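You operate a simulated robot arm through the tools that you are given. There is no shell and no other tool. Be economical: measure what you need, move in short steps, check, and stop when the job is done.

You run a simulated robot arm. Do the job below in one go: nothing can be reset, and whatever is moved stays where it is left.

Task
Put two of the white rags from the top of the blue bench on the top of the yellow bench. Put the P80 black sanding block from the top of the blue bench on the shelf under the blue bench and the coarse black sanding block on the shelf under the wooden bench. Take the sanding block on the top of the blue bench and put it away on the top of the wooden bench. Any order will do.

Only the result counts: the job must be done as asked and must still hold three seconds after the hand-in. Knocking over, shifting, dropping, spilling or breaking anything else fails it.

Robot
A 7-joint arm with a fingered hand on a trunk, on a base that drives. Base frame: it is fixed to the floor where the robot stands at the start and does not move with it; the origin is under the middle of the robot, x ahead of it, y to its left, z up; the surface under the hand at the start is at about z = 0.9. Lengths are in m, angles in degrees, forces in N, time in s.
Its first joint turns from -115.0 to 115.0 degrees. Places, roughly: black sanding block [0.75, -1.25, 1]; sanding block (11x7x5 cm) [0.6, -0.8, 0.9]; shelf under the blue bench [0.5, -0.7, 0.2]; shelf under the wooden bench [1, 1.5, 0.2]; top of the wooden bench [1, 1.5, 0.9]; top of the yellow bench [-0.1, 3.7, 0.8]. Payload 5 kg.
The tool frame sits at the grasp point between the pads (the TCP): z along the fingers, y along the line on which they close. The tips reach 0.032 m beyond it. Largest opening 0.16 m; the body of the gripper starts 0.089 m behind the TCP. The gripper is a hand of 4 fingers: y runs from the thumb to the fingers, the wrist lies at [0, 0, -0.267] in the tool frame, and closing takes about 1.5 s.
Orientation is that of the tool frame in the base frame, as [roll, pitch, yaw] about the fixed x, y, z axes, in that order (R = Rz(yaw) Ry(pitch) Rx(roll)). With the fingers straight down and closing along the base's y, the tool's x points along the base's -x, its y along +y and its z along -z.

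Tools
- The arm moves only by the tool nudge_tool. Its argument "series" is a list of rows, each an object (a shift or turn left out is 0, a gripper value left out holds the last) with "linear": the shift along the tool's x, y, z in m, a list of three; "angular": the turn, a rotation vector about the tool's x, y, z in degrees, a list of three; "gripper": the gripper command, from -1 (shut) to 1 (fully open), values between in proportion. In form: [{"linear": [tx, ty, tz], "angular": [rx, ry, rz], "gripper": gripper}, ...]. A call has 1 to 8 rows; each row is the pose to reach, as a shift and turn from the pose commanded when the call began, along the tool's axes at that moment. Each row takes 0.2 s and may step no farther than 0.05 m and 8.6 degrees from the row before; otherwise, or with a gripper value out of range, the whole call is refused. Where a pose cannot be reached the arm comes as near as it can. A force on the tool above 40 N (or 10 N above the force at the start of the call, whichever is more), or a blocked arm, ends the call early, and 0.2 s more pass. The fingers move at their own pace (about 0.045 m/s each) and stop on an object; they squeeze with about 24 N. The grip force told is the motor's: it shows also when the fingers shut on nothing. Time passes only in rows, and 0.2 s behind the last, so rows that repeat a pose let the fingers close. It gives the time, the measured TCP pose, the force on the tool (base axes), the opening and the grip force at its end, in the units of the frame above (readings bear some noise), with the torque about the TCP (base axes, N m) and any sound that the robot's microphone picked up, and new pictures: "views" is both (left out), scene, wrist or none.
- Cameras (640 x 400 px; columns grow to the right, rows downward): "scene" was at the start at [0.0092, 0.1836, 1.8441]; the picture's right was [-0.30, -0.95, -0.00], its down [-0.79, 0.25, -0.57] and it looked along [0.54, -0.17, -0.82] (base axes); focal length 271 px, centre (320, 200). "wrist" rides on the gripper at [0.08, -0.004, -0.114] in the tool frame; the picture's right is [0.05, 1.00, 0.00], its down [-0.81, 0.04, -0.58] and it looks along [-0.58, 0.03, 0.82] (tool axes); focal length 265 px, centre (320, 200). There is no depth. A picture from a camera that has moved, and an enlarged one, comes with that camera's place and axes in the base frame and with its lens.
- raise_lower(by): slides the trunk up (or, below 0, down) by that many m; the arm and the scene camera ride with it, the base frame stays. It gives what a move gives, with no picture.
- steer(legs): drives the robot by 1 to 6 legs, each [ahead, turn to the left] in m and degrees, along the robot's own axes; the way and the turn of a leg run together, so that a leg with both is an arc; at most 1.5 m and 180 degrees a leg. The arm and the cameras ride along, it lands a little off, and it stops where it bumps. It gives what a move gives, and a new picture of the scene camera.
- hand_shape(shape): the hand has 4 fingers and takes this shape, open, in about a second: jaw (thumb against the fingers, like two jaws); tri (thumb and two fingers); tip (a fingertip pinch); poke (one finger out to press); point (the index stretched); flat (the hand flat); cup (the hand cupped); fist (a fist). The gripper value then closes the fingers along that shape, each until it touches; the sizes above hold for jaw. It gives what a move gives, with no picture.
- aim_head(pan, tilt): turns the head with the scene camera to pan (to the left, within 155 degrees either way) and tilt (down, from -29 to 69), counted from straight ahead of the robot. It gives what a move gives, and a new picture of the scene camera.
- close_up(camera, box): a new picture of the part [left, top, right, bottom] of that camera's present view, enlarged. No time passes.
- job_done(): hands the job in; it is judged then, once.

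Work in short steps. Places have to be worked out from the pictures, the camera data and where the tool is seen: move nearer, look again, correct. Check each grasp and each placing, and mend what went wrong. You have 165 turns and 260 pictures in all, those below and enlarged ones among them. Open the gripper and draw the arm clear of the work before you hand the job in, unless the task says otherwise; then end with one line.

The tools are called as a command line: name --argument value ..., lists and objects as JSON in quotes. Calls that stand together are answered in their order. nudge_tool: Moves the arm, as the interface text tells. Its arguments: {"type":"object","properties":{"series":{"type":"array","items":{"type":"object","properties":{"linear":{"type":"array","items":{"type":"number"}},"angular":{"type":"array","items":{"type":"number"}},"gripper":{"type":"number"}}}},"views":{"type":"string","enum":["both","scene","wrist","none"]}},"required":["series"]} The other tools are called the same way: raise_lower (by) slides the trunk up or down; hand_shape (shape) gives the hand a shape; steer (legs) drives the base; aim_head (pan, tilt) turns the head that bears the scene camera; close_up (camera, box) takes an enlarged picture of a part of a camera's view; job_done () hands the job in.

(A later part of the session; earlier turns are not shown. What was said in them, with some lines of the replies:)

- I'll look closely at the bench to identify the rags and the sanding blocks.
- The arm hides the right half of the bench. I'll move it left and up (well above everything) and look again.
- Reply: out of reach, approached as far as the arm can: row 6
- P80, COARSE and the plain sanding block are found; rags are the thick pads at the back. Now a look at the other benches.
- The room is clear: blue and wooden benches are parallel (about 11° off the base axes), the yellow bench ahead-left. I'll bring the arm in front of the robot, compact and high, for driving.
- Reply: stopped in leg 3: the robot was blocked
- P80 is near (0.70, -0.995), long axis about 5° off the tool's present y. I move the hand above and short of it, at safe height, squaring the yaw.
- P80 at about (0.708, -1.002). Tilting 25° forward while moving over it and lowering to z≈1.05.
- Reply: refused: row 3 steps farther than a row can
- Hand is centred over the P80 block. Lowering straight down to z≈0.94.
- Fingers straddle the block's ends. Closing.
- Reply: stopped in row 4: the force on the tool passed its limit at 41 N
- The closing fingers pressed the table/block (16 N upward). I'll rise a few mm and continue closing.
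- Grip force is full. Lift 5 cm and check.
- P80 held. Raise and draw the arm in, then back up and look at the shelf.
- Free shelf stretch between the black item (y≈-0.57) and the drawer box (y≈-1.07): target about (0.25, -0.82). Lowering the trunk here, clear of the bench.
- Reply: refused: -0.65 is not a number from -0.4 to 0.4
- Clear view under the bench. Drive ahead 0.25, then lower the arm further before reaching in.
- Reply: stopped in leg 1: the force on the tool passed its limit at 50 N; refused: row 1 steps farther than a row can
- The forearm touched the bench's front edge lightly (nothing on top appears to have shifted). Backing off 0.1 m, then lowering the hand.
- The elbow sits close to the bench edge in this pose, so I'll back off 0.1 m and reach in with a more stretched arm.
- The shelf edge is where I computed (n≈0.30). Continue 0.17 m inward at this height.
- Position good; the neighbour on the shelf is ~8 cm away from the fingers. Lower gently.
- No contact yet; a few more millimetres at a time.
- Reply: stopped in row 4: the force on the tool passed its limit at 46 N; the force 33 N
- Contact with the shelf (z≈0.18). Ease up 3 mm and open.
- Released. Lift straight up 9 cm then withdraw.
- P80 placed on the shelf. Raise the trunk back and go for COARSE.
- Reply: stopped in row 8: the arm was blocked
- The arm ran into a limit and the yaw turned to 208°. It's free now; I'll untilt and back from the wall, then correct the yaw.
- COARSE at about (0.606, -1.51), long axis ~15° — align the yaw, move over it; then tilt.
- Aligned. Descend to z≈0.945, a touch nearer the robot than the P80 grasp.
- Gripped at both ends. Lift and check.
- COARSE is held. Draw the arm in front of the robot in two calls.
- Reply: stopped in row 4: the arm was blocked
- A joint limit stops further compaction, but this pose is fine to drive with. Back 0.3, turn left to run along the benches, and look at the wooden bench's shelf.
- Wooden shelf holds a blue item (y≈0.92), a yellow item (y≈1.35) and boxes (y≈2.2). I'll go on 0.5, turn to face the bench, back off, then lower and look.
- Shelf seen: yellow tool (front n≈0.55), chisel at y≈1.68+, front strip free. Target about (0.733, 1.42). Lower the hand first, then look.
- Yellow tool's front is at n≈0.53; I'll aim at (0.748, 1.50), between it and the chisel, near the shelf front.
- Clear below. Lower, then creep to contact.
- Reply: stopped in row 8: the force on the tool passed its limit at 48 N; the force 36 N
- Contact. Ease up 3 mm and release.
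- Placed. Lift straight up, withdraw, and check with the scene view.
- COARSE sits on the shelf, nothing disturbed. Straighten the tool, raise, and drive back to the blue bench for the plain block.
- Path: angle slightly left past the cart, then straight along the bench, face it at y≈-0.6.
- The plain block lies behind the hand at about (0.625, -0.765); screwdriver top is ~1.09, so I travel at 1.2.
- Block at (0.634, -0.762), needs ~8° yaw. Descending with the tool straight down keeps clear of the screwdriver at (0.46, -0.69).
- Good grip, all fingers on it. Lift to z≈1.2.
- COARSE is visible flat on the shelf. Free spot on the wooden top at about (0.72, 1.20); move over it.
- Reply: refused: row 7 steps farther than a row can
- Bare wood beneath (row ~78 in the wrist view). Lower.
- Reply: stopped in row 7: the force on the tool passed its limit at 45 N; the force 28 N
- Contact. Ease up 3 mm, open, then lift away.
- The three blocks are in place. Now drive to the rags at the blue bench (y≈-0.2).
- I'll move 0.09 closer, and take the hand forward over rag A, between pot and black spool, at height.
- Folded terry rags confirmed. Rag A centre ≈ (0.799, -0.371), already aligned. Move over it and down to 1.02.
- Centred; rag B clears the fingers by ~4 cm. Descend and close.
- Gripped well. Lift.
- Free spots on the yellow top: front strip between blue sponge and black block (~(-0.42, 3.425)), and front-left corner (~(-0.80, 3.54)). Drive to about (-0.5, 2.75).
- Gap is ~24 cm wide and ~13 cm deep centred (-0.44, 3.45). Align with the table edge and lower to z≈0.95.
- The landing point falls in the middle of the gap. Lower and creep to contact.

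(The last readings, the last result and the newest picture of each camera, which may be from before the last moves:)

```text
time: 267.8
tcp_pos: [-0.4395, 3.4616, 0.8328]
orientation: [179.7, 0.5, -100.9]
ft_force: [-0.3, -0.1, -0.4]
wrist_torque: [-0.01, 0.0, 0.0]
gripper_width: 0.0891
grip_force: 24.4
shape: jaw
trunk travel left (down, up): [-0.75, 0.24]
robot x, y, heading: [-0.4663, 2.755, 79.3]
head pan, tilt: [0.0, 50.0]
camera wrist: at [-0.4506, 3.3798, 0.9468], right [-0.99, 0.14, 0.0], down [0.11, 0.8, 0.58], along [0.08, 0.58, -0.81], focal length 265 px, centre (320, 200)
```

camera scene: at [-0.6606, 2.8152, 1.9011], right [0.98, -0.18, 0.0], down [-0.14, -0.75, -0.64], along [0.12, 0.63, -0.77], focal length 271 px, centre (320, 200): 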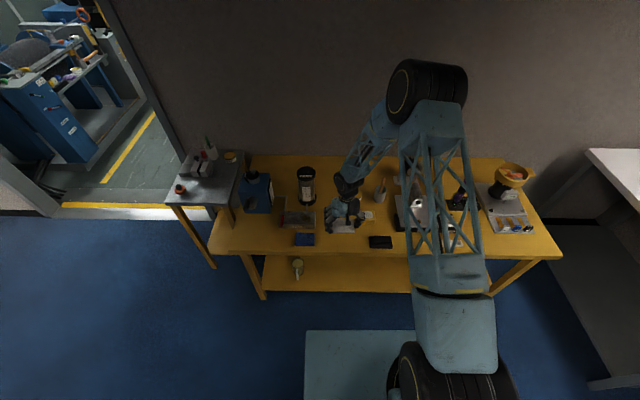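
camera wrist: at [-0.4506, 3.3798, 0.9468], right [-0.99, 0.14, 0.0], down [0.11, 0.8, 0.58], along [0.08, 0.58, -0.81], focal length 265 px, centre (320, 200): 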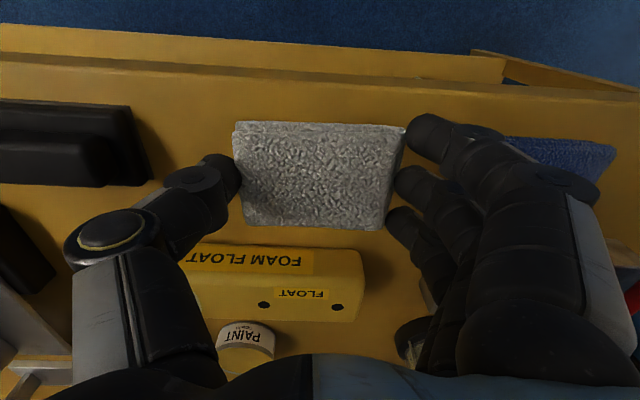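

No contact yet; creep further.

nudge_tool --series '[{"linear": [0, 0, 0.005]}, {"linear": [0, 0, 0.01]}, {"linear": [0, 0, 0.015]}, {"linear": [0, 0, 0.02]}, {"linear": [0, 0, 0.025]}, {"linear": [0, 0, 0.03]}, {"linear": [0, 0, 0.035]}]' --views "wrist"

```text
time: 269.4
tcp_pos: [-0.4404, 3.4614, 0.7993]
orientation: [179.7, 0.4, -100.9]
ft_force: [-0.5, 0.0, -0.2]
wrist_torque: [0.0, 0.0, 0.01]
gripper_width: 0.0894
grip_force: 24.0
shape: jaw
trunk travel left (down, up): [-0.75, 0.24]
robot x, y, heading: [-0.4654, 2.7587, 79.5]
head pan, tilt: [0.0, 50.0]
camera wrist: at [-0.4517, 3.3794, 0.9125], right [-0.99, 0.14, 0.0], down [0.11, 0.8, 0.58], along [0.08, 0.58, -0.81], focal length 265 px, centre (320, 200)
```

wrist: 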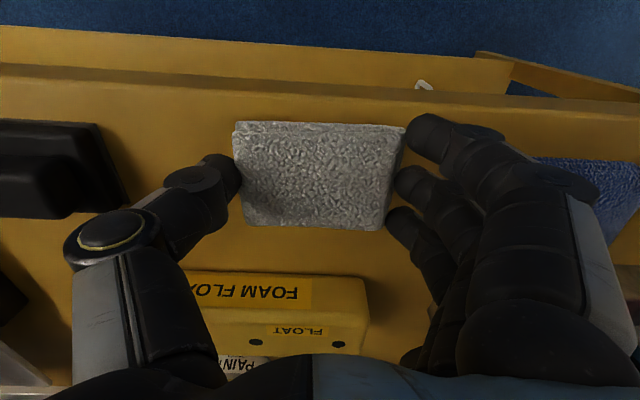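

Table is lower than thought. Shift inward 8 mm and keep creeping.

nudge_tool --series '[{"linear": [-0.008, 0, 0.005]}, {"linear": [-0.008, 0, 0.01]}, {"linear": [-0.008, 0, 0.015]}, {"linear": [-0.008, 0, 0.02]}, {"linear": [-0.008, 0, 0.025]}, {"linear": [-0.008, 0, 0.03]}]' --views "wrist"

```text
time: 270.5
tcp_pos: [-0.4395, 3.4701, 0.7829]
orientation: [179.8, 0.6, -100.9]
ft_force: [-0.2, -9.2, 28.1]
wrist_torque: [-0.3, 0.25, 0.1]
gripper_width: 0.0879
grip_force: 23.9
shape: jaw
trunk travel left (down, up): [-0.75, 0.24]
robot x, y, heading: [-0.4631, 2.7576, 79.7]
head pan, tilt: [0.0, 50.0]
stopped in row 5: the force on the tool passed its limit at 54 N (the readings are from after the stop); the commanded pose is now the measured one
camera wrist: at [-0.45, 3.3884, 0.8953], right [-0.99, 0.14, 0.0], down [0.11, 0.8, 0.59], along [0.08, 0.58, -0.81], focal length 265 px, centre (320, 200)
```

wrist: 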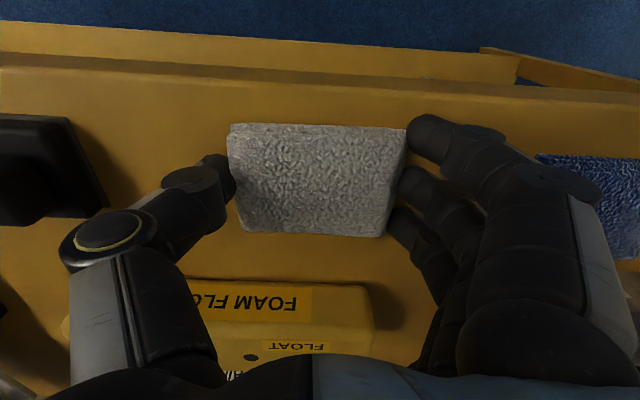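

Contact (table z≈0.74). Ease up 2 mm and open partly (~0.115 m), then lift.

nudge_tool --series '[{"linear": [0, 0, -0.002], "gripper": -1}, {"linear": [0, 0, -0.002], "gripper": 0}, {"linear": [0, 0, -0.002], "gripper": 0.5}, {"linear": [0, 0, -0.002], "gripper": 0.5}, {"linear": [0, 0, -0.002], "gripper": 0.5}, {"linear": [0, 0, -0.002], "gripper": 0.5}]' --views "wrist"

```text
time: 271.9
tcp_pos: [-0.4402, 3.4713, 0.7828]
orientation: [179.6, 0.5, -100.8]
ft_force: [1.4, 0.1, 1.8]
wrist_torque: [-0.06, 0.23, 0.02]
gripper_width: 0.1193
grip_force: 0.1
shape: jaw
trunk travel left (down, up): [-0.75, 0.24]
robot x, y, heading: [-0.4662, 2.7585, 79.6]
head pan, tilt: [0.0, 50.0]
camera wrist: at [-0.45, 3.3892, 0.8954], right [-0.99, 0.14, 0.0], down [0.11, 0.8, 0.58], along [0.08, 0.58, -0.81], focal length 265 px, centre (320, 200)
```

wrist: 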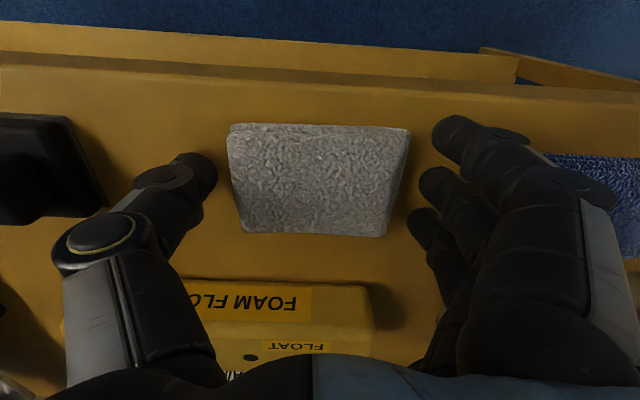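

Released. Lift straight up and look at the whole yellow top to plan for the second rag.

nudge_tool --series '[{"linear": [0, 0, -0.04]}, {"linear": [0, 0, -0.09]}, {"linear": [0, 0, -0.14]}, {"linear": [0, 0, -0.19]}, {"linear": [0, 0, -0.24]}, {"linear": [0, 0, -0.29]}, {"linear": [0, 0, -0.34]}, {"linear": [0, 0, -0.39]}]' --views "wrist"

nudge_tool --series '[{"linear": [0.045, 0, -0.02], "gripper": 1}, {"linear": [0.09, 0, -0.04], "gripper": 1}, {"linear": [0.135, 0, -0.05], "gripper": 1}, {"linear": [0.17, 0, -0.05], "gripper": 1}]' --views "wrist"

close_up --camera "scene" --box '[200, 130, 420, 280]'

```text
time: 273.7
tcp_pos: [-0.4388, 3.4666, 1.1719]
orientation: [179.8, 0.6, -100.9]
ft_force: [0.2, -0.2, 0.4]
wrist_torque: [0.04, 0.0, 0.01]
gripper_width: 0.1195
grip_force: 0.0
shape: jaw
trunk travel left (down, up): [-0.75, 0.24]
robot x, y, heading: [-0.465, 2.7586, 79.5]
head pan, tilt: [0.0, 50.0]
camera wrist: at [-0.4491, 3.3848, 1.2851], right [-0.99, 0.14, 0.0], down [0.12, 0.8, 0.58], along [0.08, 0.58, -0.81], focal length 265 px, centre (320, 200)
```

wrist: 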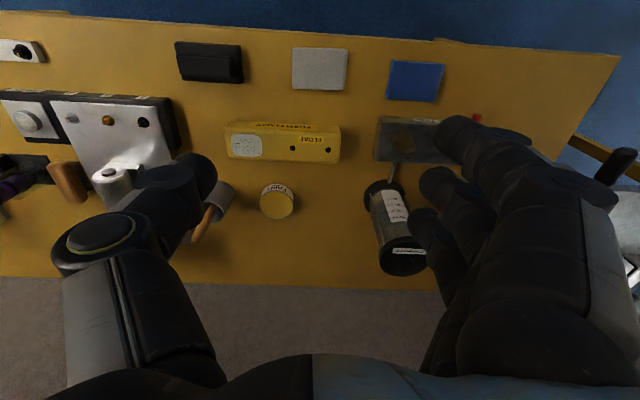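

```text
time: 274.7
tcp_pos: [-0.467, 3.3033, 1.2209]
orientation: [179.7, 0.5, -100.9]
ft_force: [-0.8, -0.9, 0.4]
wrist_torque: [0.02, -0.02, 0.01]
gripper_width: 0.1597
grip_force: 0.1
shape: jaw
trunk travel left (down, up): [-0.75, 0.24]
robot x, y, heading: [-0.4633, 2.7579, 79.6]
head pan, tilt: [0.0, 50.0]
camera wrist: at [-0.4777, 3.2211, 1.3341], right [-0.99, 0.14, 0.0], down [0.11, 0.8, 0.58], along [0.08, 0.58, -0.81], focal length 265 px, centre (320, 200)
```

wrist: 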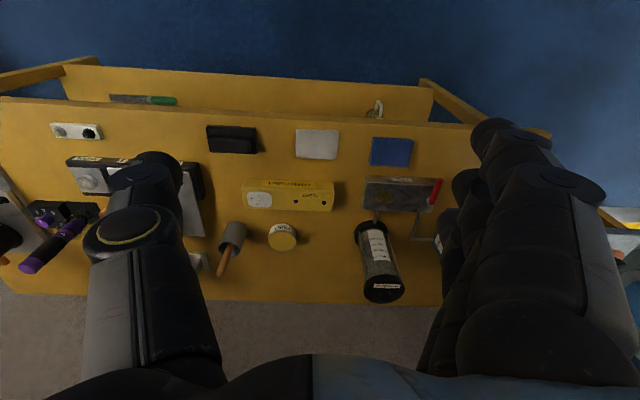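

```text
2.67 times, centred on (310, 205) of scene
camera zoom: at [-0.6608, 2.8134, 1.901], right [0.98, -0.18, 0.0], down [-0.14, -0.75, -0.64], along [0.12, 0.63, -0.77], focal length 722 px, centre (347, 187)
```

zoom: 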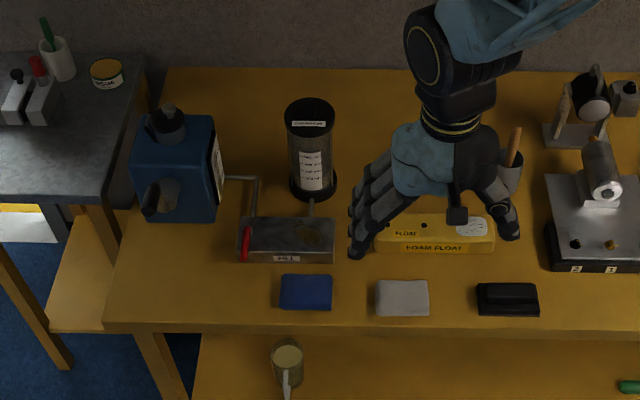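

Rag A is well placed. Spot for the second: front-left, about (-0.82, 3.58). Drive back for rag B.

steer --legs '[[0, -157], [0.8, 0], [0.79, 0], [0, -22]]'

```text
time: 290.7
tcp_pos: [-0.0218, 0.6666, 1.2206]
orientation: [179.7, 0.5, 81.6]
ft_force: [0.8, 0.5, -0.3]
wrist_torque: [0.0, -0.02, -0.02]
gripper_width: 0.1599
grip_force: 0.1
shape: jaw
trunk travel left (down, up): [-0.75, 0.24]
robot x, y, heading: [-0.0449, 1.2104, -97.9]
head pan, tilt: [0.0, 50.0]
camera scene: at [0.1524, 1.1691, 1.9011], right [-0.99, 0.14, 0.0], down [0.11, 0.76, -0.64], along [-0.09, -0.64, -0.77], focal length 271 px, centre (320, 200)
```

scene: 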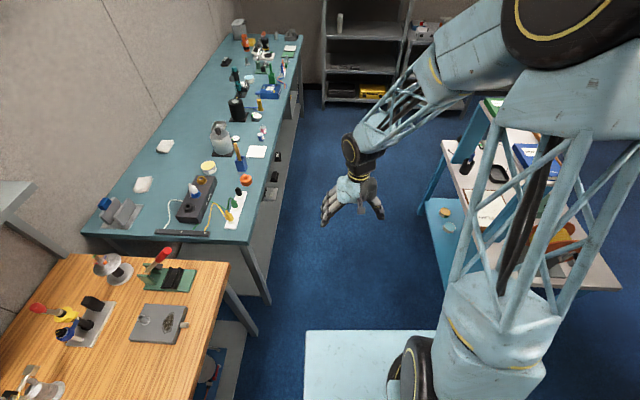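

steer --legs '[[1.35, 0], [0, 87], [0.2, 0]]'

```text
time: 302.5
tcp_pos: [0.4982, -0.1887, 1.2201]
orientation: [179.7, 0.4, 166.0]
ft_force: [-1.0, -0.9, 0.2]
wrist_torque: [-0.01, 0.0, 0.01]
gripper_width: 0.1599
grip_force: 0.0
shape: jaw
trunk travel left (down, up): [-0.75, 0.24]
robot x, y, heading: [-0.0437, -0.1654, -13.5]
head pan, tilt: [0.0, 50.0]
camera scene: at [0.0185, 0.0333, 1.901], right [-0.23, -0.97, 0.0], down [-0.75, 0.18, -0.64], along [0.62, -0.15, -0.77], focal length 271 px, centre (320, 200)
```

scene: 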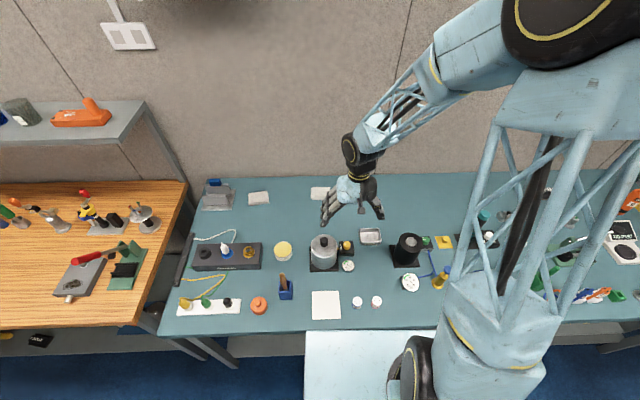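

nudge_tool --series '[{"linear": [-0.046, 0.0136, 0]}, {"linear": [-0.092, 0.027, 0]}, {"linear": [-0.138, 0.041, 0]}, {"linear": [-0.184, 0.054, 0]}, {"linear": [-0.23, 0.068, 0]}]' --views "wrist"

```text
time: 303.7
tcp_pos: [0.7401, -0.1732, 1.2191]
orientation: [179.9, 0.4, 166.0]
ft_force: [0.2, 1.3, -0.4]
wrist_torque: [0.0, 0.07, -0.01]
gripper_width: 0.1598
grip_force: 0.1
shape: jaw
trunk travel left (down, up): [-0.75, 0.24]
robot x, y, heading: [-0.0468, -0.1644, -13.4]
head pan, tilt: [0.0, 50.0]
camera wrist: at [0.6604, -0.1605, 1.3331], right [0.19, 0.98, 0.0], down [0.8, -0.16, 0.58], along [0.57, -0.11, -0.81], focal length 265 px, centre (320, 200)
```

wrist: 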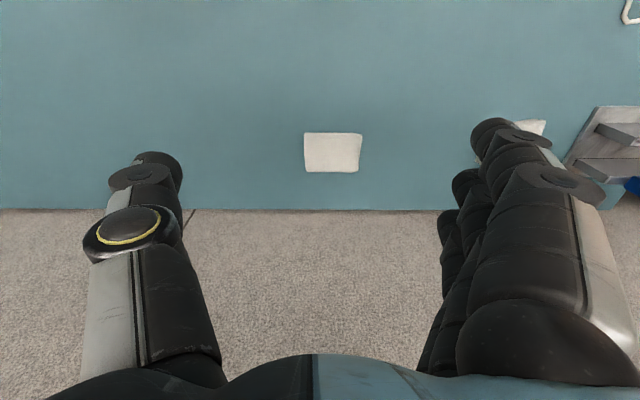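

Rag B at (0.858, -0.178), aligned. Go over it and down to 1.03.

nudge_tool --series '[{"linear": [-0.04, 0.008, 0]}, {"linear": [-0.08, 0.016, 0.02]}, {"linear": [-0.116, 0.024, 0.05]}, {"linear": [-0.116, 0.024, 0.1]}, {"linear": [-0.116, 0.024, 0.145]}, {"linear": [-0.116, 0.024, 0.19]}]' --views "wrist"

```text
time: 305.1
tcp_pos: [0.8573, -0.182, 1.036]
orientation: [179.7, 0.5, 166.1]
ft_force: [0.7, -0.1, 0.3]
wrist_torque: [0.02, -0.02, 0.01]
gripper_width: 0.1596
grip_force: 0.2
shape: jaw
trunk travel left (down, up): [-0.75, 0.24]
robot x, y, heading: [-0.0445, -0.1603, -13.7]
head pan, tilt: [0.0, 50.0]
camera wrist: at [0.7783, -0.1671, 1.1488], right [0.19, 0.98, 0.0], down [0.8, -0.16, 0.58], along [0.57, -0.11, -0.81], focal length 265 px, centre (320, 200)
```

wrist: 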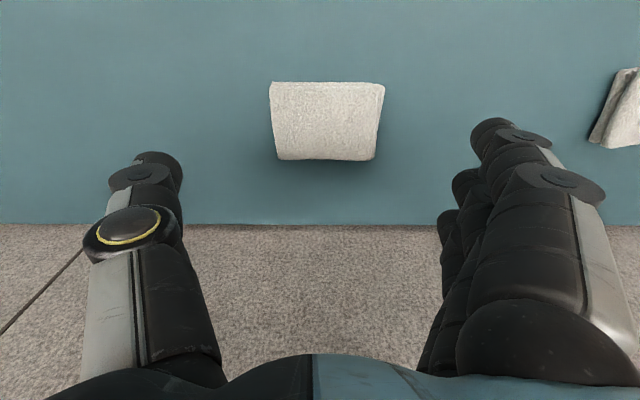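

Same view as the good grasp on rag A. Descend 9.5 cm, close, lift.

nudge_tool --series '[{"linear": [0, 0.001, 0.045]}, {"linear": [0, 0.001, 0.08]}, {"linear": [0, 0.001, 0.095]}]' --views "none"

nudge_tool --series '[{"gripper": -1}, {"gripper": -1}, {"gripper": -1}, {"gripper": -1}, {"gripper": -1}, {"gripper": -1}, {"gripper": -1}, {"gripper": -1}]' --views "wrist"

nudge_tool --series '[{"linear": [0, 0, -0.02]}, {"linear": [0, 0, -0.05]}, {"linear": [0, 0, -0.1]}, {"linear": [0, 0, -0.15]}, {"linear": [0, 0, -0.2]}, {"linear": [0, 0, -0.25]}, {"linear": [0, 0, -0.28]}]' --views "wrist"

```text
time: 305.9
tcp_pos: [0.858, -0.1821, 0.9415]
orientation: [179.7, 0.4, 166.0]
ft_force: [0.2, 0.6, 0.9]
wrist_torque: [0.0, 0.0, 0.05]
gripper_width: 0.1597
grip_force: 0.0
shape: jaw
trunk travel left (down, up): [-0.75, 0.24]
robot x, y, heading: [-0.0501, -0.1609, -13.4]
head pan, tilt: [0.0, 50.0]
```

```text
time: 307.7
tcp_pos: [0.8567, -0.1823, 0.9401]
orientation: [179.7, 0.4, 166.0]
ft_force: [0.0, -0.2, 0.3]
wrist_torque: [0.0, 0.02, 0.0]
gripper_width: 0.0892
grip_force: 23.7
shape: jaw
trunk travel left (down, up): [-0.75, 0.24]
robot x, y, heading: [-0.0475, -0.1594, -13.3]
head pan, tilt: [0.0, 50.0]
camera wrist: at [0.7781, -0.1683, 1.0535], right [0.19, 0.98, 0.0], down [0.8, -0.16, 0.58], along [0.57, -0.11, -0.81], focal length 265 px, centre (320, 200)
```

wrist: 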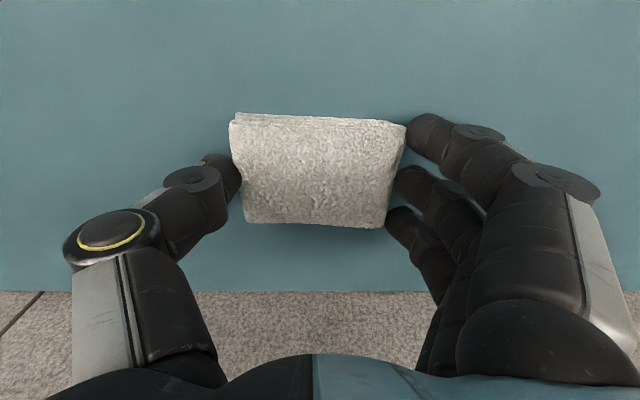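

```text
time: 309.3
tcp_pos: [0.8566, -0.1841, 1.2195]
orientation: [179.8, 0.3, 166.1]
ft_force: [-0.9, 1.5, -0.9]
wrist_torque: [0.0, -0.03, 0.03]
gripper_width: 0.0892
grip_force: 24.4
shape: jaw
trunk travel left (down, up): [-0.75, 0.24]
robot x, y, heading: [-0.0494, -0.1639, -13.5]
head pan, tilt: [0.0, 50.0]
camera wrist: at [0.7775, -0.1713, 1.3329], right [0.19, 0.98, 0.0], down [0.8, -0.16, 0.58], along [0.57, -0.11, -0.81], focal length 265 px, centre (320, 200)
```

wrist: 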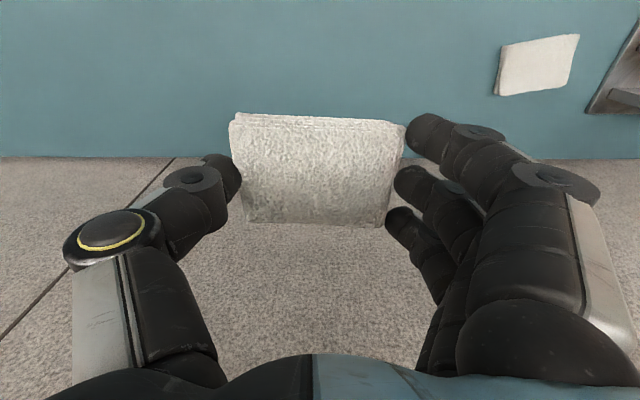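

Held. Retract and drive to the yellow bench.

nudge_tool --series '[{"linear": [0.045, 0, 0]}, {"linear": [0.09, 0, 0]}, {"linear": [0.135, 0, 0]}, {"linear": [0.18, 0, 0]}, {"linear": [0.225, 0, 0]}, {"linear": [0.27, 0, 0]}, {"linear": [0.315, 0, 0]}, {"linear": [0.35, 0, 0]}]' --views "none"

steer --legs '[[-0.28, 0], [0, 94], [1.2, 0], [1.1, 0]]'

```text
time: 311.1
tcp_pos: [0.5135, -0.1008, 1.2163]
orientation: [179.6, 0.5, 166.0]
ft_force: [0.5, -0.3, 0.4]
wrist_torque: [0.02, -0.01, -0.02]
gripper_width: 0.0893
grip_force: 24.2
shape: jaw
trunk travel left (down, up): [-0.75, 0.24]
robot x, y, heading: [-0.0491, -0.1586, -13.6]
head pan, tilt: [0.0, 50.0]
```

```text
time: 328.0
tcp_pos: [-0.0567, 2.6964, 1.2157]
orientation: [179.6, 0.4, -99.5]
ft_force: [0.3, 0.2, -0.8]
wrist_torque: [0.01, 0.0, 0.02]
gripper_width: 0.0889
grip_force: 24.3
shape: jaw
trunk travel left (down, up): [-0.75, 0.24]
robot x, y, heading: [0.0482, 2.1416, 81.0]
head pan, tilt: [0.0, 50.0]
camera scene: at [-0.1504, 2.1918, 1.901], right [0.99, -0.16, 0.0], down [-0.12, -0.76, -0.64], along [0.1, 0.63, -0.77], focal length 271 px, centre (320, 200)
```

scene: 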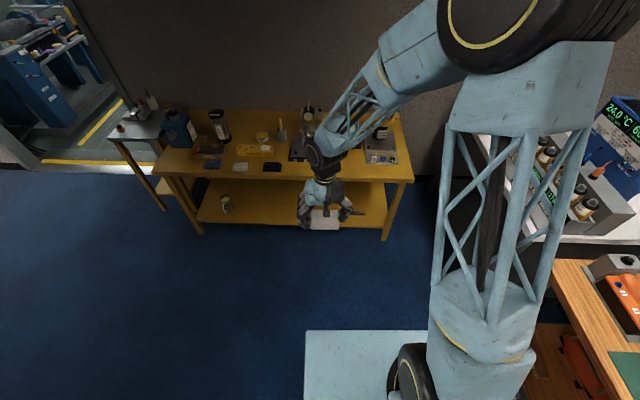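

steer --legs '[[0, 58], [1.05, 0], [0, -60]]'

```text
time: 339.1
tcp_pos: [-0.8333, 3.3799, 1.2147]
orientation: [179.7, 0.5, -102.6]
ft_force: [0.1, 0.4, -1.4]
wrist_torque: [0.03, 0.01, -0.04]
gripper_width: 0.0888
grip_force: 23.7
shape: jaw
trunk travel left (down, up): [-0.75, 0.24]
robot x, y, heading: [-0.7575, 2.8197, 78.2]
head pan, tilt: [0.0, 50.0]
camera scene: at [-0.9531, 2.8822, 1.9011], right [0.98, -0.21, 0.0], down [-0.16, -0.75, -0.64], along [0.13, 0.63, -0.77], focal length 271 px, centre (320, 200)
```

scene: 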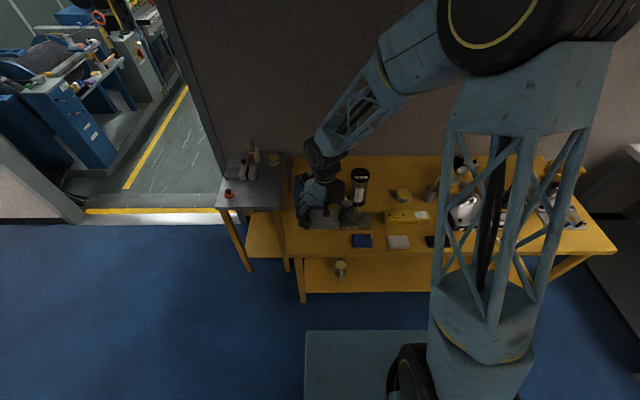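

close_up --camera "scene" --box '[260, 160, 440, 280]'

nudge_tool --series '[{"linear": [0, 0, 0]}]' --views "wrist"

```text
3.33 times, centred on (350, 220) of scene
camera zoom: at [-0.9531, 2.8822, 1.9011], right [0.98, -0.21, 0.0], down [-0.16, -0.75, -0.64], along [0.13, 0.63, -0.77], focal length 902 px, centre (220, 133)
```

zoom: 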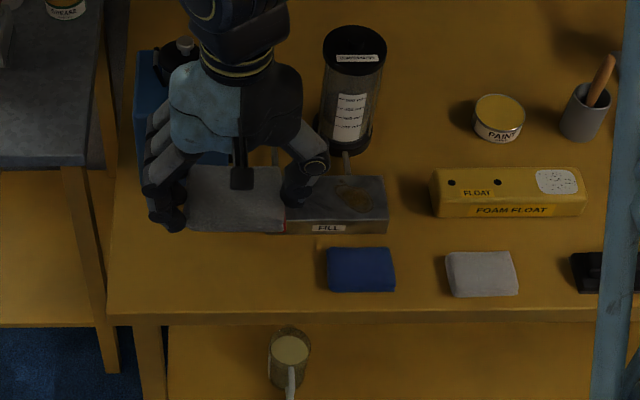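

```text
time: 339.4
tcp_pos: [-0.8341, 3.3795, 1.216]
orientation: [179.8, 0.5, -102.5]
ft_force: [-0.5, 0.1, -0.2]
wrist_torque: [-0.02, 0.01, -0.02]
gripper_width: 0.0891
grip_force: 24.4
shape: jaw
trunk travel left (down, up): [-0.75, 0.24]
robot x, y, heading: [-0.7599, 2.8179, 77.7]
head pan, tilt: [0.0, 50.0]
camera wrist: at [-0.8471, 3.2991, 1.328], right [-0.99, 0.17, 0.0], down [0.14, 0.8, 0.58], along [0.09, 0.58, -0.81], focal length 265 px, centre (320, 200)
```

wrist: 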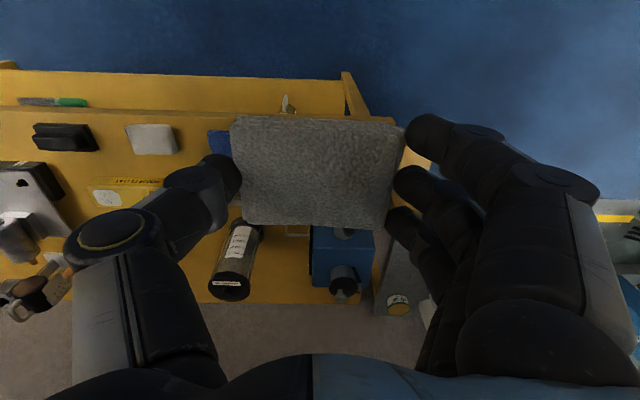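

Target (-0.842, 3.578): bare area left of the tray, ~8 cm behind the front edge. Move over and lower to ~0.95.

nudge_tool --series '[{"linear": [-0.04, 0.0105, 0.015]}, {"linear": [-0.08, 0.021, 0.03]}, {"linear": [-0.12, 0.031, 0.05]}, {"linear": [-0.155, 0.042, 0.08]}, {"linear": [-0.185, 0.051, 0.115]}, {"linear": [-0.194, 0.051, 0.16]}, {"linear": [-0.194, 0.051, 0.21]}, {"linear": [-0.194, 0.051, 0.26]}]' --views "both"

close_up --camera "scene" --box '[260, 160, 440, 280]'

```text
time: 341.2
tcp_pos: [-0.8444, 3.5849, 0.9563]
orientation: [179.8, 0.2, -102.4]
ft_force: [-2.5, -5.8, 0.6]
wrist_torque: [0.01, 0.0, 0.15]
gripper_width: 0.0833
grip_force: 24.2
shape: jaw
trunk travel left (down, up): [-0.75, 0.24]
robot x, y, heading: [-0.7595, 2.8206, 77.5]
head pan, tilt: [0.0, 50.0]
camera scene: at [-0.954, 2.8835, 1.9009], right [0.98, -0.21, 0.0], down [-0.16, -0.75, -0.64], along [0.13, 0.63, -0.77], focal length 271 px, centre (320, 200)
camera wrist: at [-0.8577, 3.5038, 1.0697], right [-0.99, 0.17, 0.0], down [0.14, 0.8, 0.58], along [0.09, 0.57, -0.81], focal length 265 px, centre (320, 200)
```

scene: 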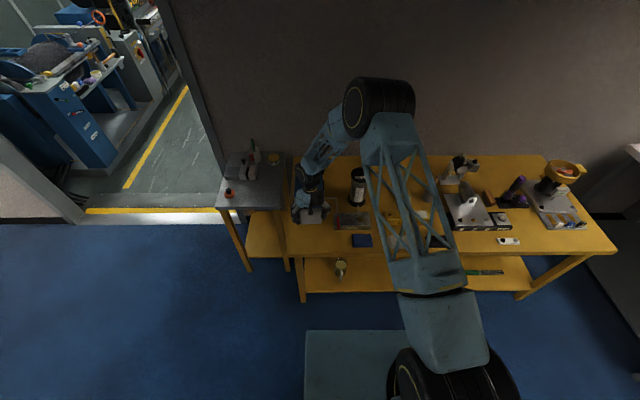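
wrist: 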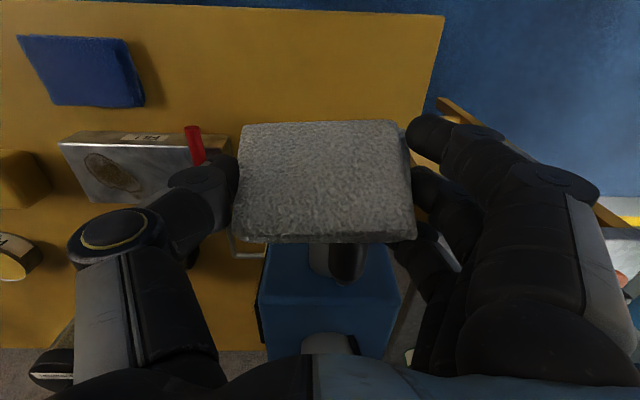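

```text
3.33 times, centred on (350, 220) of scene
camera zoom: at [-0.954, 2.8835, 1.9009], right [0.98, -0.21, 0.0], down [-0.16, -0.75, -0.64], along [0.13, 0.63, -0.77], focal length 902 px, centre (220, 133)
```

zoom: 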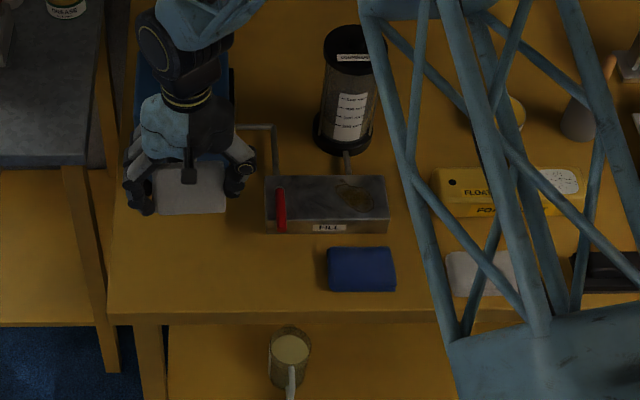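

The rag touched the can's spout (≈6 N). Back off 3.5 cm immediately and check the can.

nudge_tool --series '[{"linear": [0.018, 0.001, 0]}, {"linear": [0.036, 0.002, 0]}]' --views "both"

close_up --camera "wrist" --box '[200, 100, 460, 360]'

close_up --camera "scene" --box '[260, 140, 440, 260]'

```text
time: 341.9
tcp_pos: [-0.8519, 3.5481, 0.9587]
orientation: [179.9, 0.6, -102.6]
ft_force: [0.1, 0.7, -0.5]
wrist_torque: [0.02, -0.02, 0.0]
gripper_width: 0.0835
grip_force: 23.9
shape: jaw
trunk travel left (down, up): [-0.75, 0.24]
robot x, y, heading: [-0.7589, 2.8192, 77.8]
head pan, tilt: [0.0, 50.0]
camera scene: at [-0.9537, 2.8818, 1.901], right [0.98, -0.21, 0.0], down [-0.16, -0.75, -0.64], along [0.13, 0.63, -0.77], focal length 271 px, centre (320, 200)
camera wrist: at [-0.866, 3.4663, 1.0708], right [-0.99, 0.17, 0.0], down [0.14, 0.8, 0.58], along [0.1, 0.58, -0.81], focal length 265 px, centre (320, 200)
```

scene: 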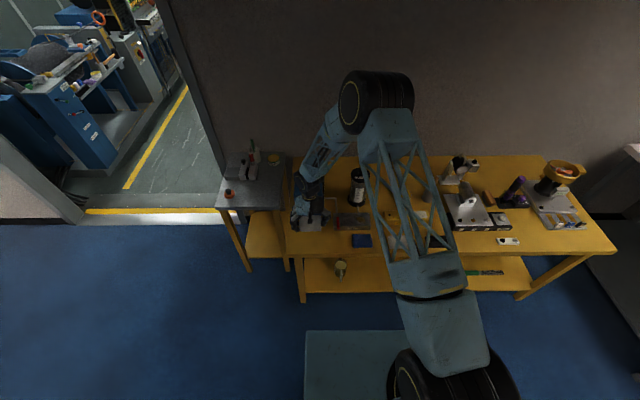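
wrist: 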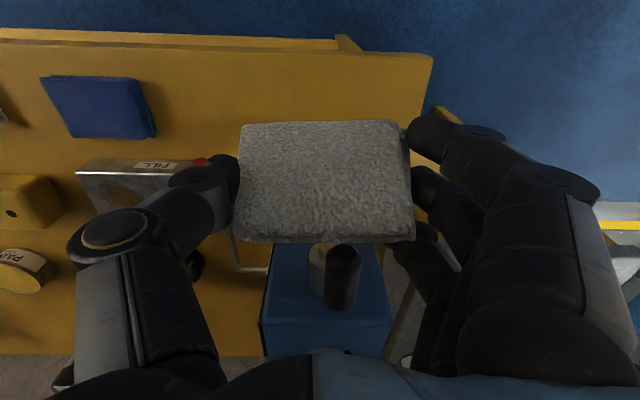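

```text
1.54 times, centred on (330, 230) of wrist
camera zoom: at [-0.866, 3.4663, 1.0708], right [-0.99, 0.17, 0.0], down [0.14, 0.8, 0.58], along [0.1, 0.58, -0.81], focal length 408 px, centre (305, 154)
```

zoom: 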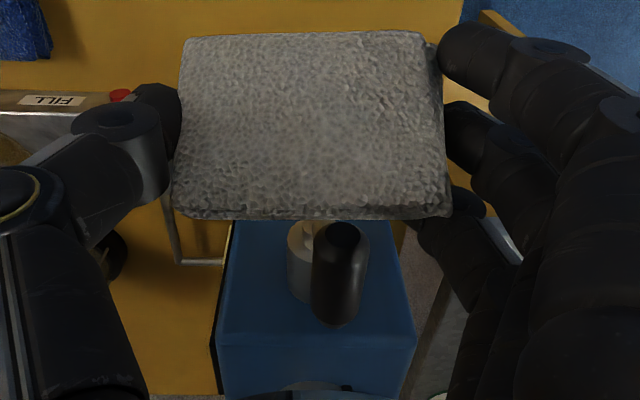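

```text
3.33 times, centred on (350, 200) of scene
camera zoom: at [-0.9537, 2.8818, 1.901], right [0.98, -0.21, 0.0], down [-0.16, -0.75, -0.64], along [0.13, 0.63, -0.77], focal length 902 px, centre (220, 200)
```

zoom: 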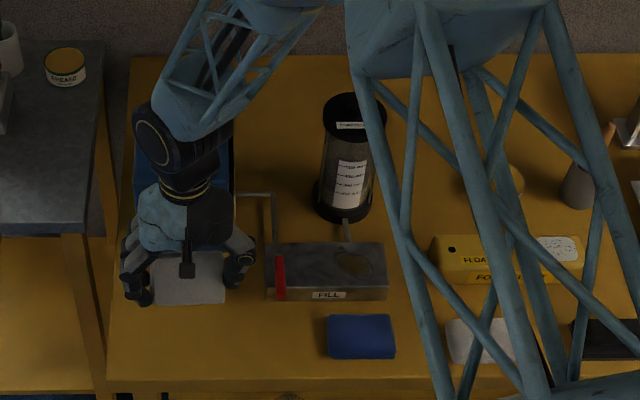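

Can appears unmoved. Position (-0.852, 3.548) is a good drop place, so lower straight down here.

nudge_tool --series '[{"linear": [0, 0, 0.04]}, {"linear": [0, 0, 0.08]}, {"linear": [0, 0, 0.11]}, {"linear": [0, 0, 0.13]}, {"linear": [0, 0, 0.14]}, {"linear": [0, 0, 0.145]}, {"linear": [0, 0, 0.15]}]' --views "wrist"

```text
time: 343.4
tcp_pos: [-0.8534, 3.5508, 0.8064]
orientation: [179.8, 0.5, -102.6]
ft_force: [0.2, 0.1, -0.8]
wrist_torque: [-0.01, -0.01, -0.03]
gripper_width: 0.0834
grip_force: 23.7
shape: jaw
trunk travel left (down, up): [-0.75, 0.24]
robot x, y, heading: [-0.7599, 2.8198, 77.9]
head pan, tilt: [0.0, 50.0]
camera wrist: at [-0.8661, 3.4688, 0.9188], right [-0.99, 0.17, 0.0], down [0.14, 0.8, 0.58], along [0.09, 0.58, -0.81], focal length 265 px, centre (320, 200)
```

wrist: 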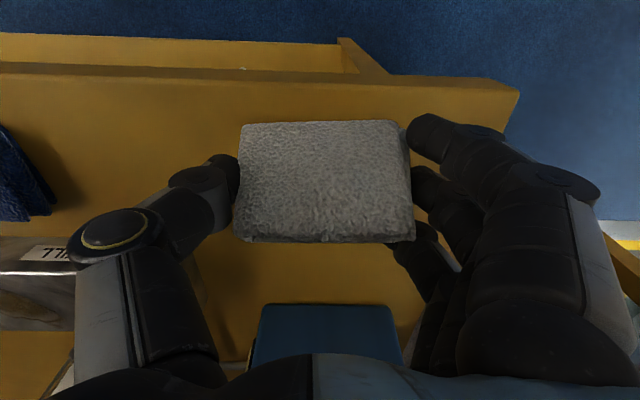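

nudge_tool --series '[{"linear": [-0.007, 0, 0.005]}, {"linear": [-0.007, 0, 0.01]}, {"linear": [-0.007, 0, 0.015]}, {"linear": [-0.007, 0, 0.02]}, {"linear": [-0.007, 0, 0.025]}, {"linear": [-0.007, 0, 0.03]}]' --views "wrist"

```text
time: 344.8
tcp_pos: [-0.8506, 3.5591, 0.7821]
orientation: [179.7, 0.7, -102.7]
ft_force: [1.8, -7.8, 28.6]
wrist_torque: [-0.66, 0.0, 0.08]
gripper_width: 0.0741
grip_force: 24.4
shape: jaw
trunk travel left (down, up): [-0.75, 0.24]
robot x, y, heading: [-0.7572, 2.8205, 77.8]
head pan, tilt: [0.0, 50.0]
stopped in row 6: the force on the tool passed its limit at 48 N (the readings are from after the stop); the commanded pose is now the measured one
camera wrist: at [-0.8642, 3.4767, 0.8948], right [-0.99, 0.17, 0.0], down [0.14, 0.8, 0.59], along [0.1, 0.58, -0.81], focal length 265 px, centre (320, 200)
```

wrist: 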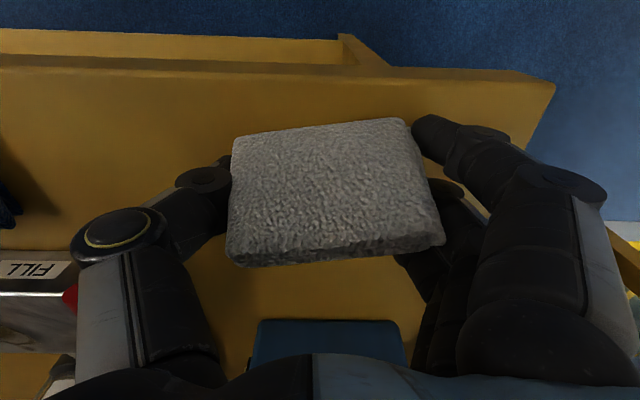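

Contact; the rag is touching the table slightly rotated. Ease up 2 mm and open.

nudge_tool --series '[{"linear": [0, 0, -0.002], "gripper": -1}, {"linear": [0, 0, -0.002], "gripper": 0}, {"linear": [0, 0, -0.002], "gripper": 0.5}, {"linear": [0, 0, -0.002], "gripper": 0.6}, {"linear": [0, 0, -0.002], "gripper": 0.6}, {"linear": [0, 0, -0.002], "gripper": 0.6}]' --views "wrist"

```text
time: 346.2
tcp_pos: [-0.8505, 3.5597, 0.7819]
orientation: [179.7, 0.7, -102.7]
ft_force: [7.5, 0.3, 19.6]
wrist_torque: [-0.37, 1.23, 0.19]
gripper_width: 0.1245
grip_force: 0.0
shape: jaw
trunk travel left (down, up): [-0.75, 0.24]
robot x, y, heading: [-0.757, 2.8224, 78.2]
head pan, tilt: [0.0, 50.0]
camera wrist: at [-0.8628, 3.4775, 0.8953], right [-0.99, 0.17, 0.01], down [0.14, 0.8, 0.59], along [0.1, 0.58, -0.81], focal length 265 px, centre (320, 200)
```

wrist: 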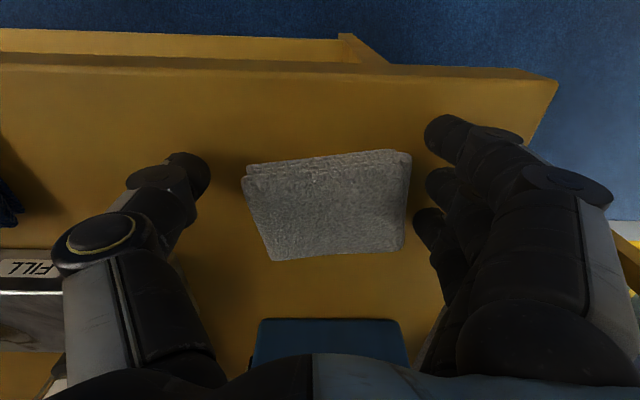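

Rag is flat on the table. Lift straight up, retract, inspect.

nudge_tool --series '[{"linear": [0, 0, -0.03]}, {"linear": [0, 0, -0.07]}, {"linear": [0, 0, -0.12]}, {"linear": [0, 0, -0.17]}, {"linear": [0, 0, -0.22]}, {"linear": [0, 0, -0.27]}, {"linear": [0, 0, -0.32]}, {"linear": [0, 0, -0.37]}]' --views "none"

nudge_tool --series '[{"linear": [0.045, 0, -0.01], "gripper": 1}, {"linear": [0.09, 0, -0.02], "gripper": 1}, {"linear": [0.135, 0, -0.03], "gripper": 1}, {"linear": [0.17, 0, -0.04], "gripper": 1}]' --views "wrist"

steer --legs '[[-0.35, 0]]'

close_up --camera "scene" --box '[250, 80, 450, 220]'

```text
time: 348.0
tcp_pos: [-0.8506, 3.5549, 1.1527]
orientation: [179.8, 0.6, -102.6]
ft_force: [0.5, -0.2, -0.2]
wrist_torque: [0.05, 0.02, 0.01]
gripper_width: 0.1278
grip_force: 0.1
shape: jaw
trunk travel left (down, up): [-0.75, 0.24]
robot x, y, heading: [-0.7579, 2.8197, 78.0]
head pan, tilt: [0.0, 50.0]
```

```text
time: 349.0
tcp_pos: [-0.8877, 3.3869, 1.1908]
orientation: [179.7, 0.6, -102.7]
ft_force: [0.2, -1.1, -0.7]
wrist_torque: [0.04, 0.03, -0.03]
gripper_width: 0.1596
grip_force: 0.1
shape: jaw
trunk travel left (down, up): [-0.75, 0.24]
robot x, y, heading: [-0.7597, 2.8193, 78.0]
head pan, tilt: [0.0, 50.0]
camera wrist: at [-0.9016, 3.3051, 1.3026], right [-0.99, 0.17, 0.0], down [0.14, 0.8, 0.59], along [0.1, 0.58, -0.81], focal length 265 px, centre (320, 200)
```

wrist: 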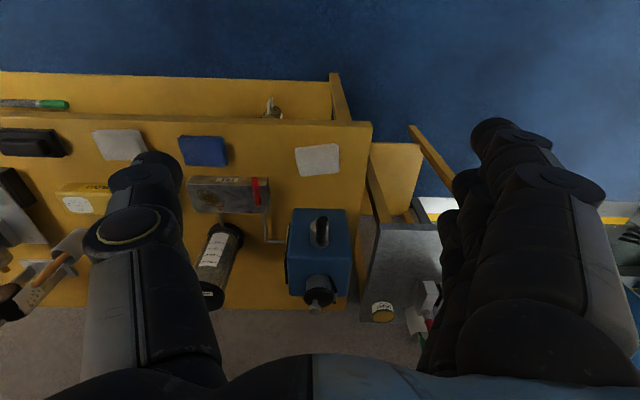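

```text
time: 351.3
tcp_pos: [-0.957, 3.0484, 1.1903]
orientation: [179.7, 0.6, -103.2]
ft_force: [-0.4, -0.8, 0.4]
wrist_torque: [0.05, 0.0, 0.0]
gripper_width: 0.1596
grip_force: 0.1
shape: jaw
trunk travel left (down, up): [-0.75, 0.24]
robot x, y, heading: [-0.8314, 2.4813, 77.3]
head pan, tilt: [0.0, 50.0]
camera scene: at [-1.0274, 2.543, 1.9011], right [0.98, -0.22, 0.0], down [-0.17, -0.75, -0.64], along [0.14, 0.63, -0.77], focal length 271 px, centre (320, 200)
```

scene: 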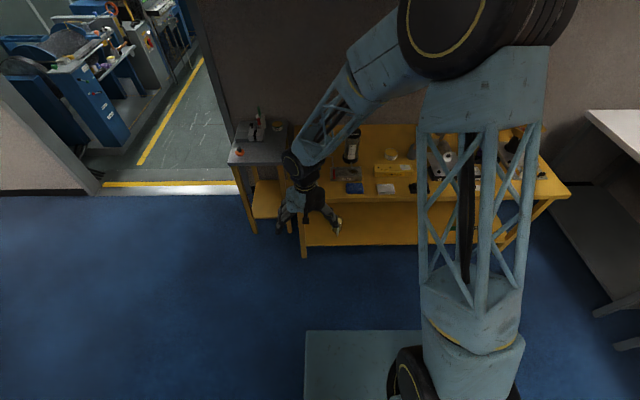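

```text
2.86 times, centred on (350, 150) of scene
camera zoom: at [-1.0274, 2.543, 1.9011], right [0.98, -0.22, 0.0], down [-0.17, -0.75, -0.64], along [0.14, 0.63, -0.77], focal length 773 px, centre (234, 343)
```

zoom: 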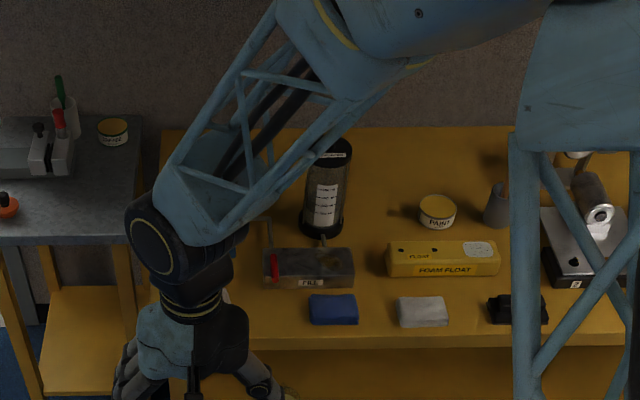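

Both rags lie on the yellow top. I want to double-check that the blue can hasn't shifted: turn right a little to clear the view.

steer --legs '[[0, -30], [0.3, 0]]'

aim_head --pan 38 --tilt 48

close_up --camera "scene" --box '[220, 80, 420, 220]'

```text
time: 354.8
tcp_pos: [-0.4615, 3.2534, 1.1891]
orientation: [179.6, 0.5, -132.9]
ft_force: [1.0, 0.6, -0.4]
wrist_torque: [0.01, 0.04, 0.01]
gripper_width: 0.16
grip_force: 0.1
shape: jaw
trunk travel left (down, up): [-0.75, 0.24]
robot x, y, heading: [-0.6358, 2.6939, 47.4]
head pan, tilt: [0.0, 50.0]
camera scene: at [-0.7738, 2.8505, 1.901], right [0.74, -0.67, 0.0], down [-0.52, -0.57, -0.64], along [0.43, 0.47, -0.77], focal length 271 px, centre (320, 200)
```

scene: 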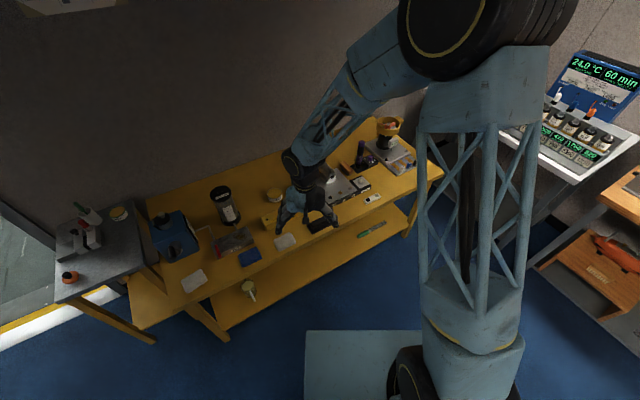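

```text
time: 355.9
tcp_pos: [-0.4634, 3.2522, 1.1888]
orientation: [179.6, 0.5, -132.9]
ft_force: [-0.3, -0.7, -0.3]
wrist_torque: [0.02, 0.0, 0.02]
gripper_width: 0.1599
grip_force: 0.0
shape: jaw
trunk travel left (down, up): [-0.75, 0.24]
robot x, y, heading: [-0.6363, 2.697, 47.5]
head pan, tilt: [38.0, 48.0]
camera scene: at [-0.8206, 2.871, 1.9037], right [1.0, -0.08, 0.0], down [-0.06, -0.74, -0.67], along [0.05, 0.67, -0.74], focal length 271 px, centre (320, 200)
```

scene: 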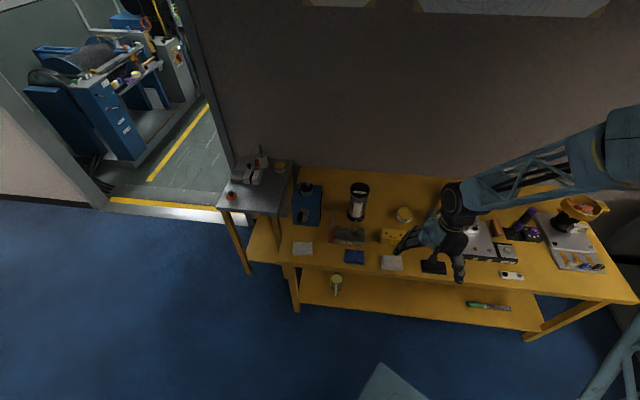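

```text
2.86 times, centred on (320, 150) of scene
camera zoom: at [-0.8206, 2.871, 1.9037], right [1.0, -0.08, 0.0], down [-0.06, -0.74, -0.67], along [0.05, 0.67, -0.74], focal length 773 px, centre (320, 343)
```

zoom: 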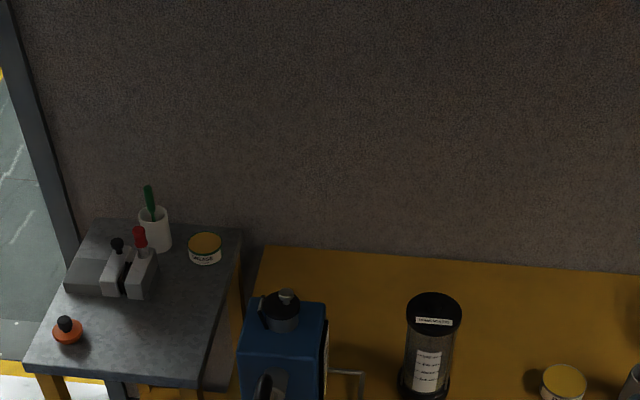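

close_up --camera "scene" --box '[270, 160, 430, 280]'

```text
3.33 times, centred on (350, 220) of scene
camera zoom: at [-0.8206, 2.871, 1.9037], right [1.0, -0.08, 0.0], down [-0.06, -0.74, -0.67], along [0.05, 0.67, -0.74], focal length 902 px, centre (220, 133)
```

zoom: 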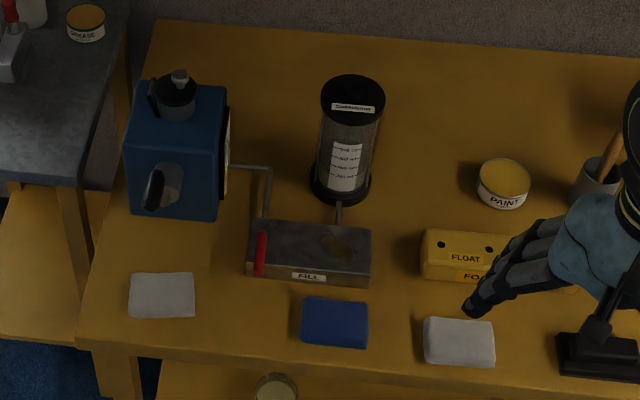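

The can's base corner computes to (-0.76, 3.73), the same as before, so it wasn't displaced. Back the robot away from the bench to leave the arm clear.

steer --legs '[[-0.4, 0]]'

```text
time: 358.4
tcp_pos: [-0.7407, 2.9497, 1.1896]
orientation: [179.7, 0.6, -132.6]
ft_force: [0.0, 0.2, 0.3]
wrist_torque: [0.01, -0.03, -0.03]
gripper_width: 0.16
grip_force: 0.1
shape: jaw
trunk travel left (down, up): [-0.75, 0.24]
robot x, y, heading: [-0.9096, 2.3892, 48.1]
head pan, tilt: [38.0, 48.0]
camera scene: at [-1.0973, 2.5658, 1.9038], right [1.0, -0.07, 0.0], down [-0.05, -0.74, -0.67], along [0.05, 0.67, -0.74], focal length 271 px, centre (320, 200)
```

scene: 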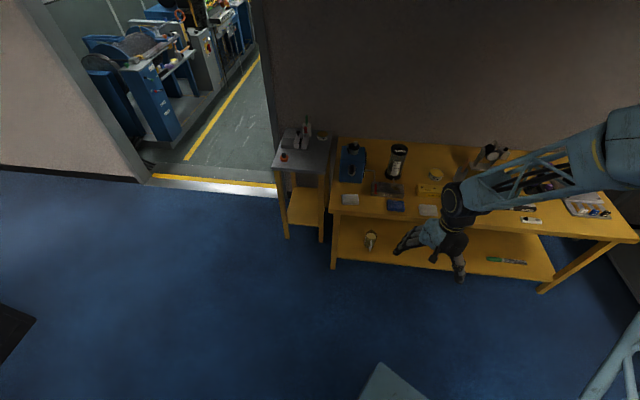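

All five items are in place, the gripper is open and the arm is clear. Handing in.

job_done

```text
The job is handed in.
```

The job is handed in: two white rags are on the yellow bench top, the P80 block is on the shelf under the blue bench, the coarse block is on the shelf under the wooden bench, and the plain sanding block is on the wooden bench top. Two light contacts happened on the way, the forearm against the blue bench's front edge and the second rag against the blue can's spout. The pictures afterwards show nothing on the bench moved, and the can within about 1 cm of where it stood.
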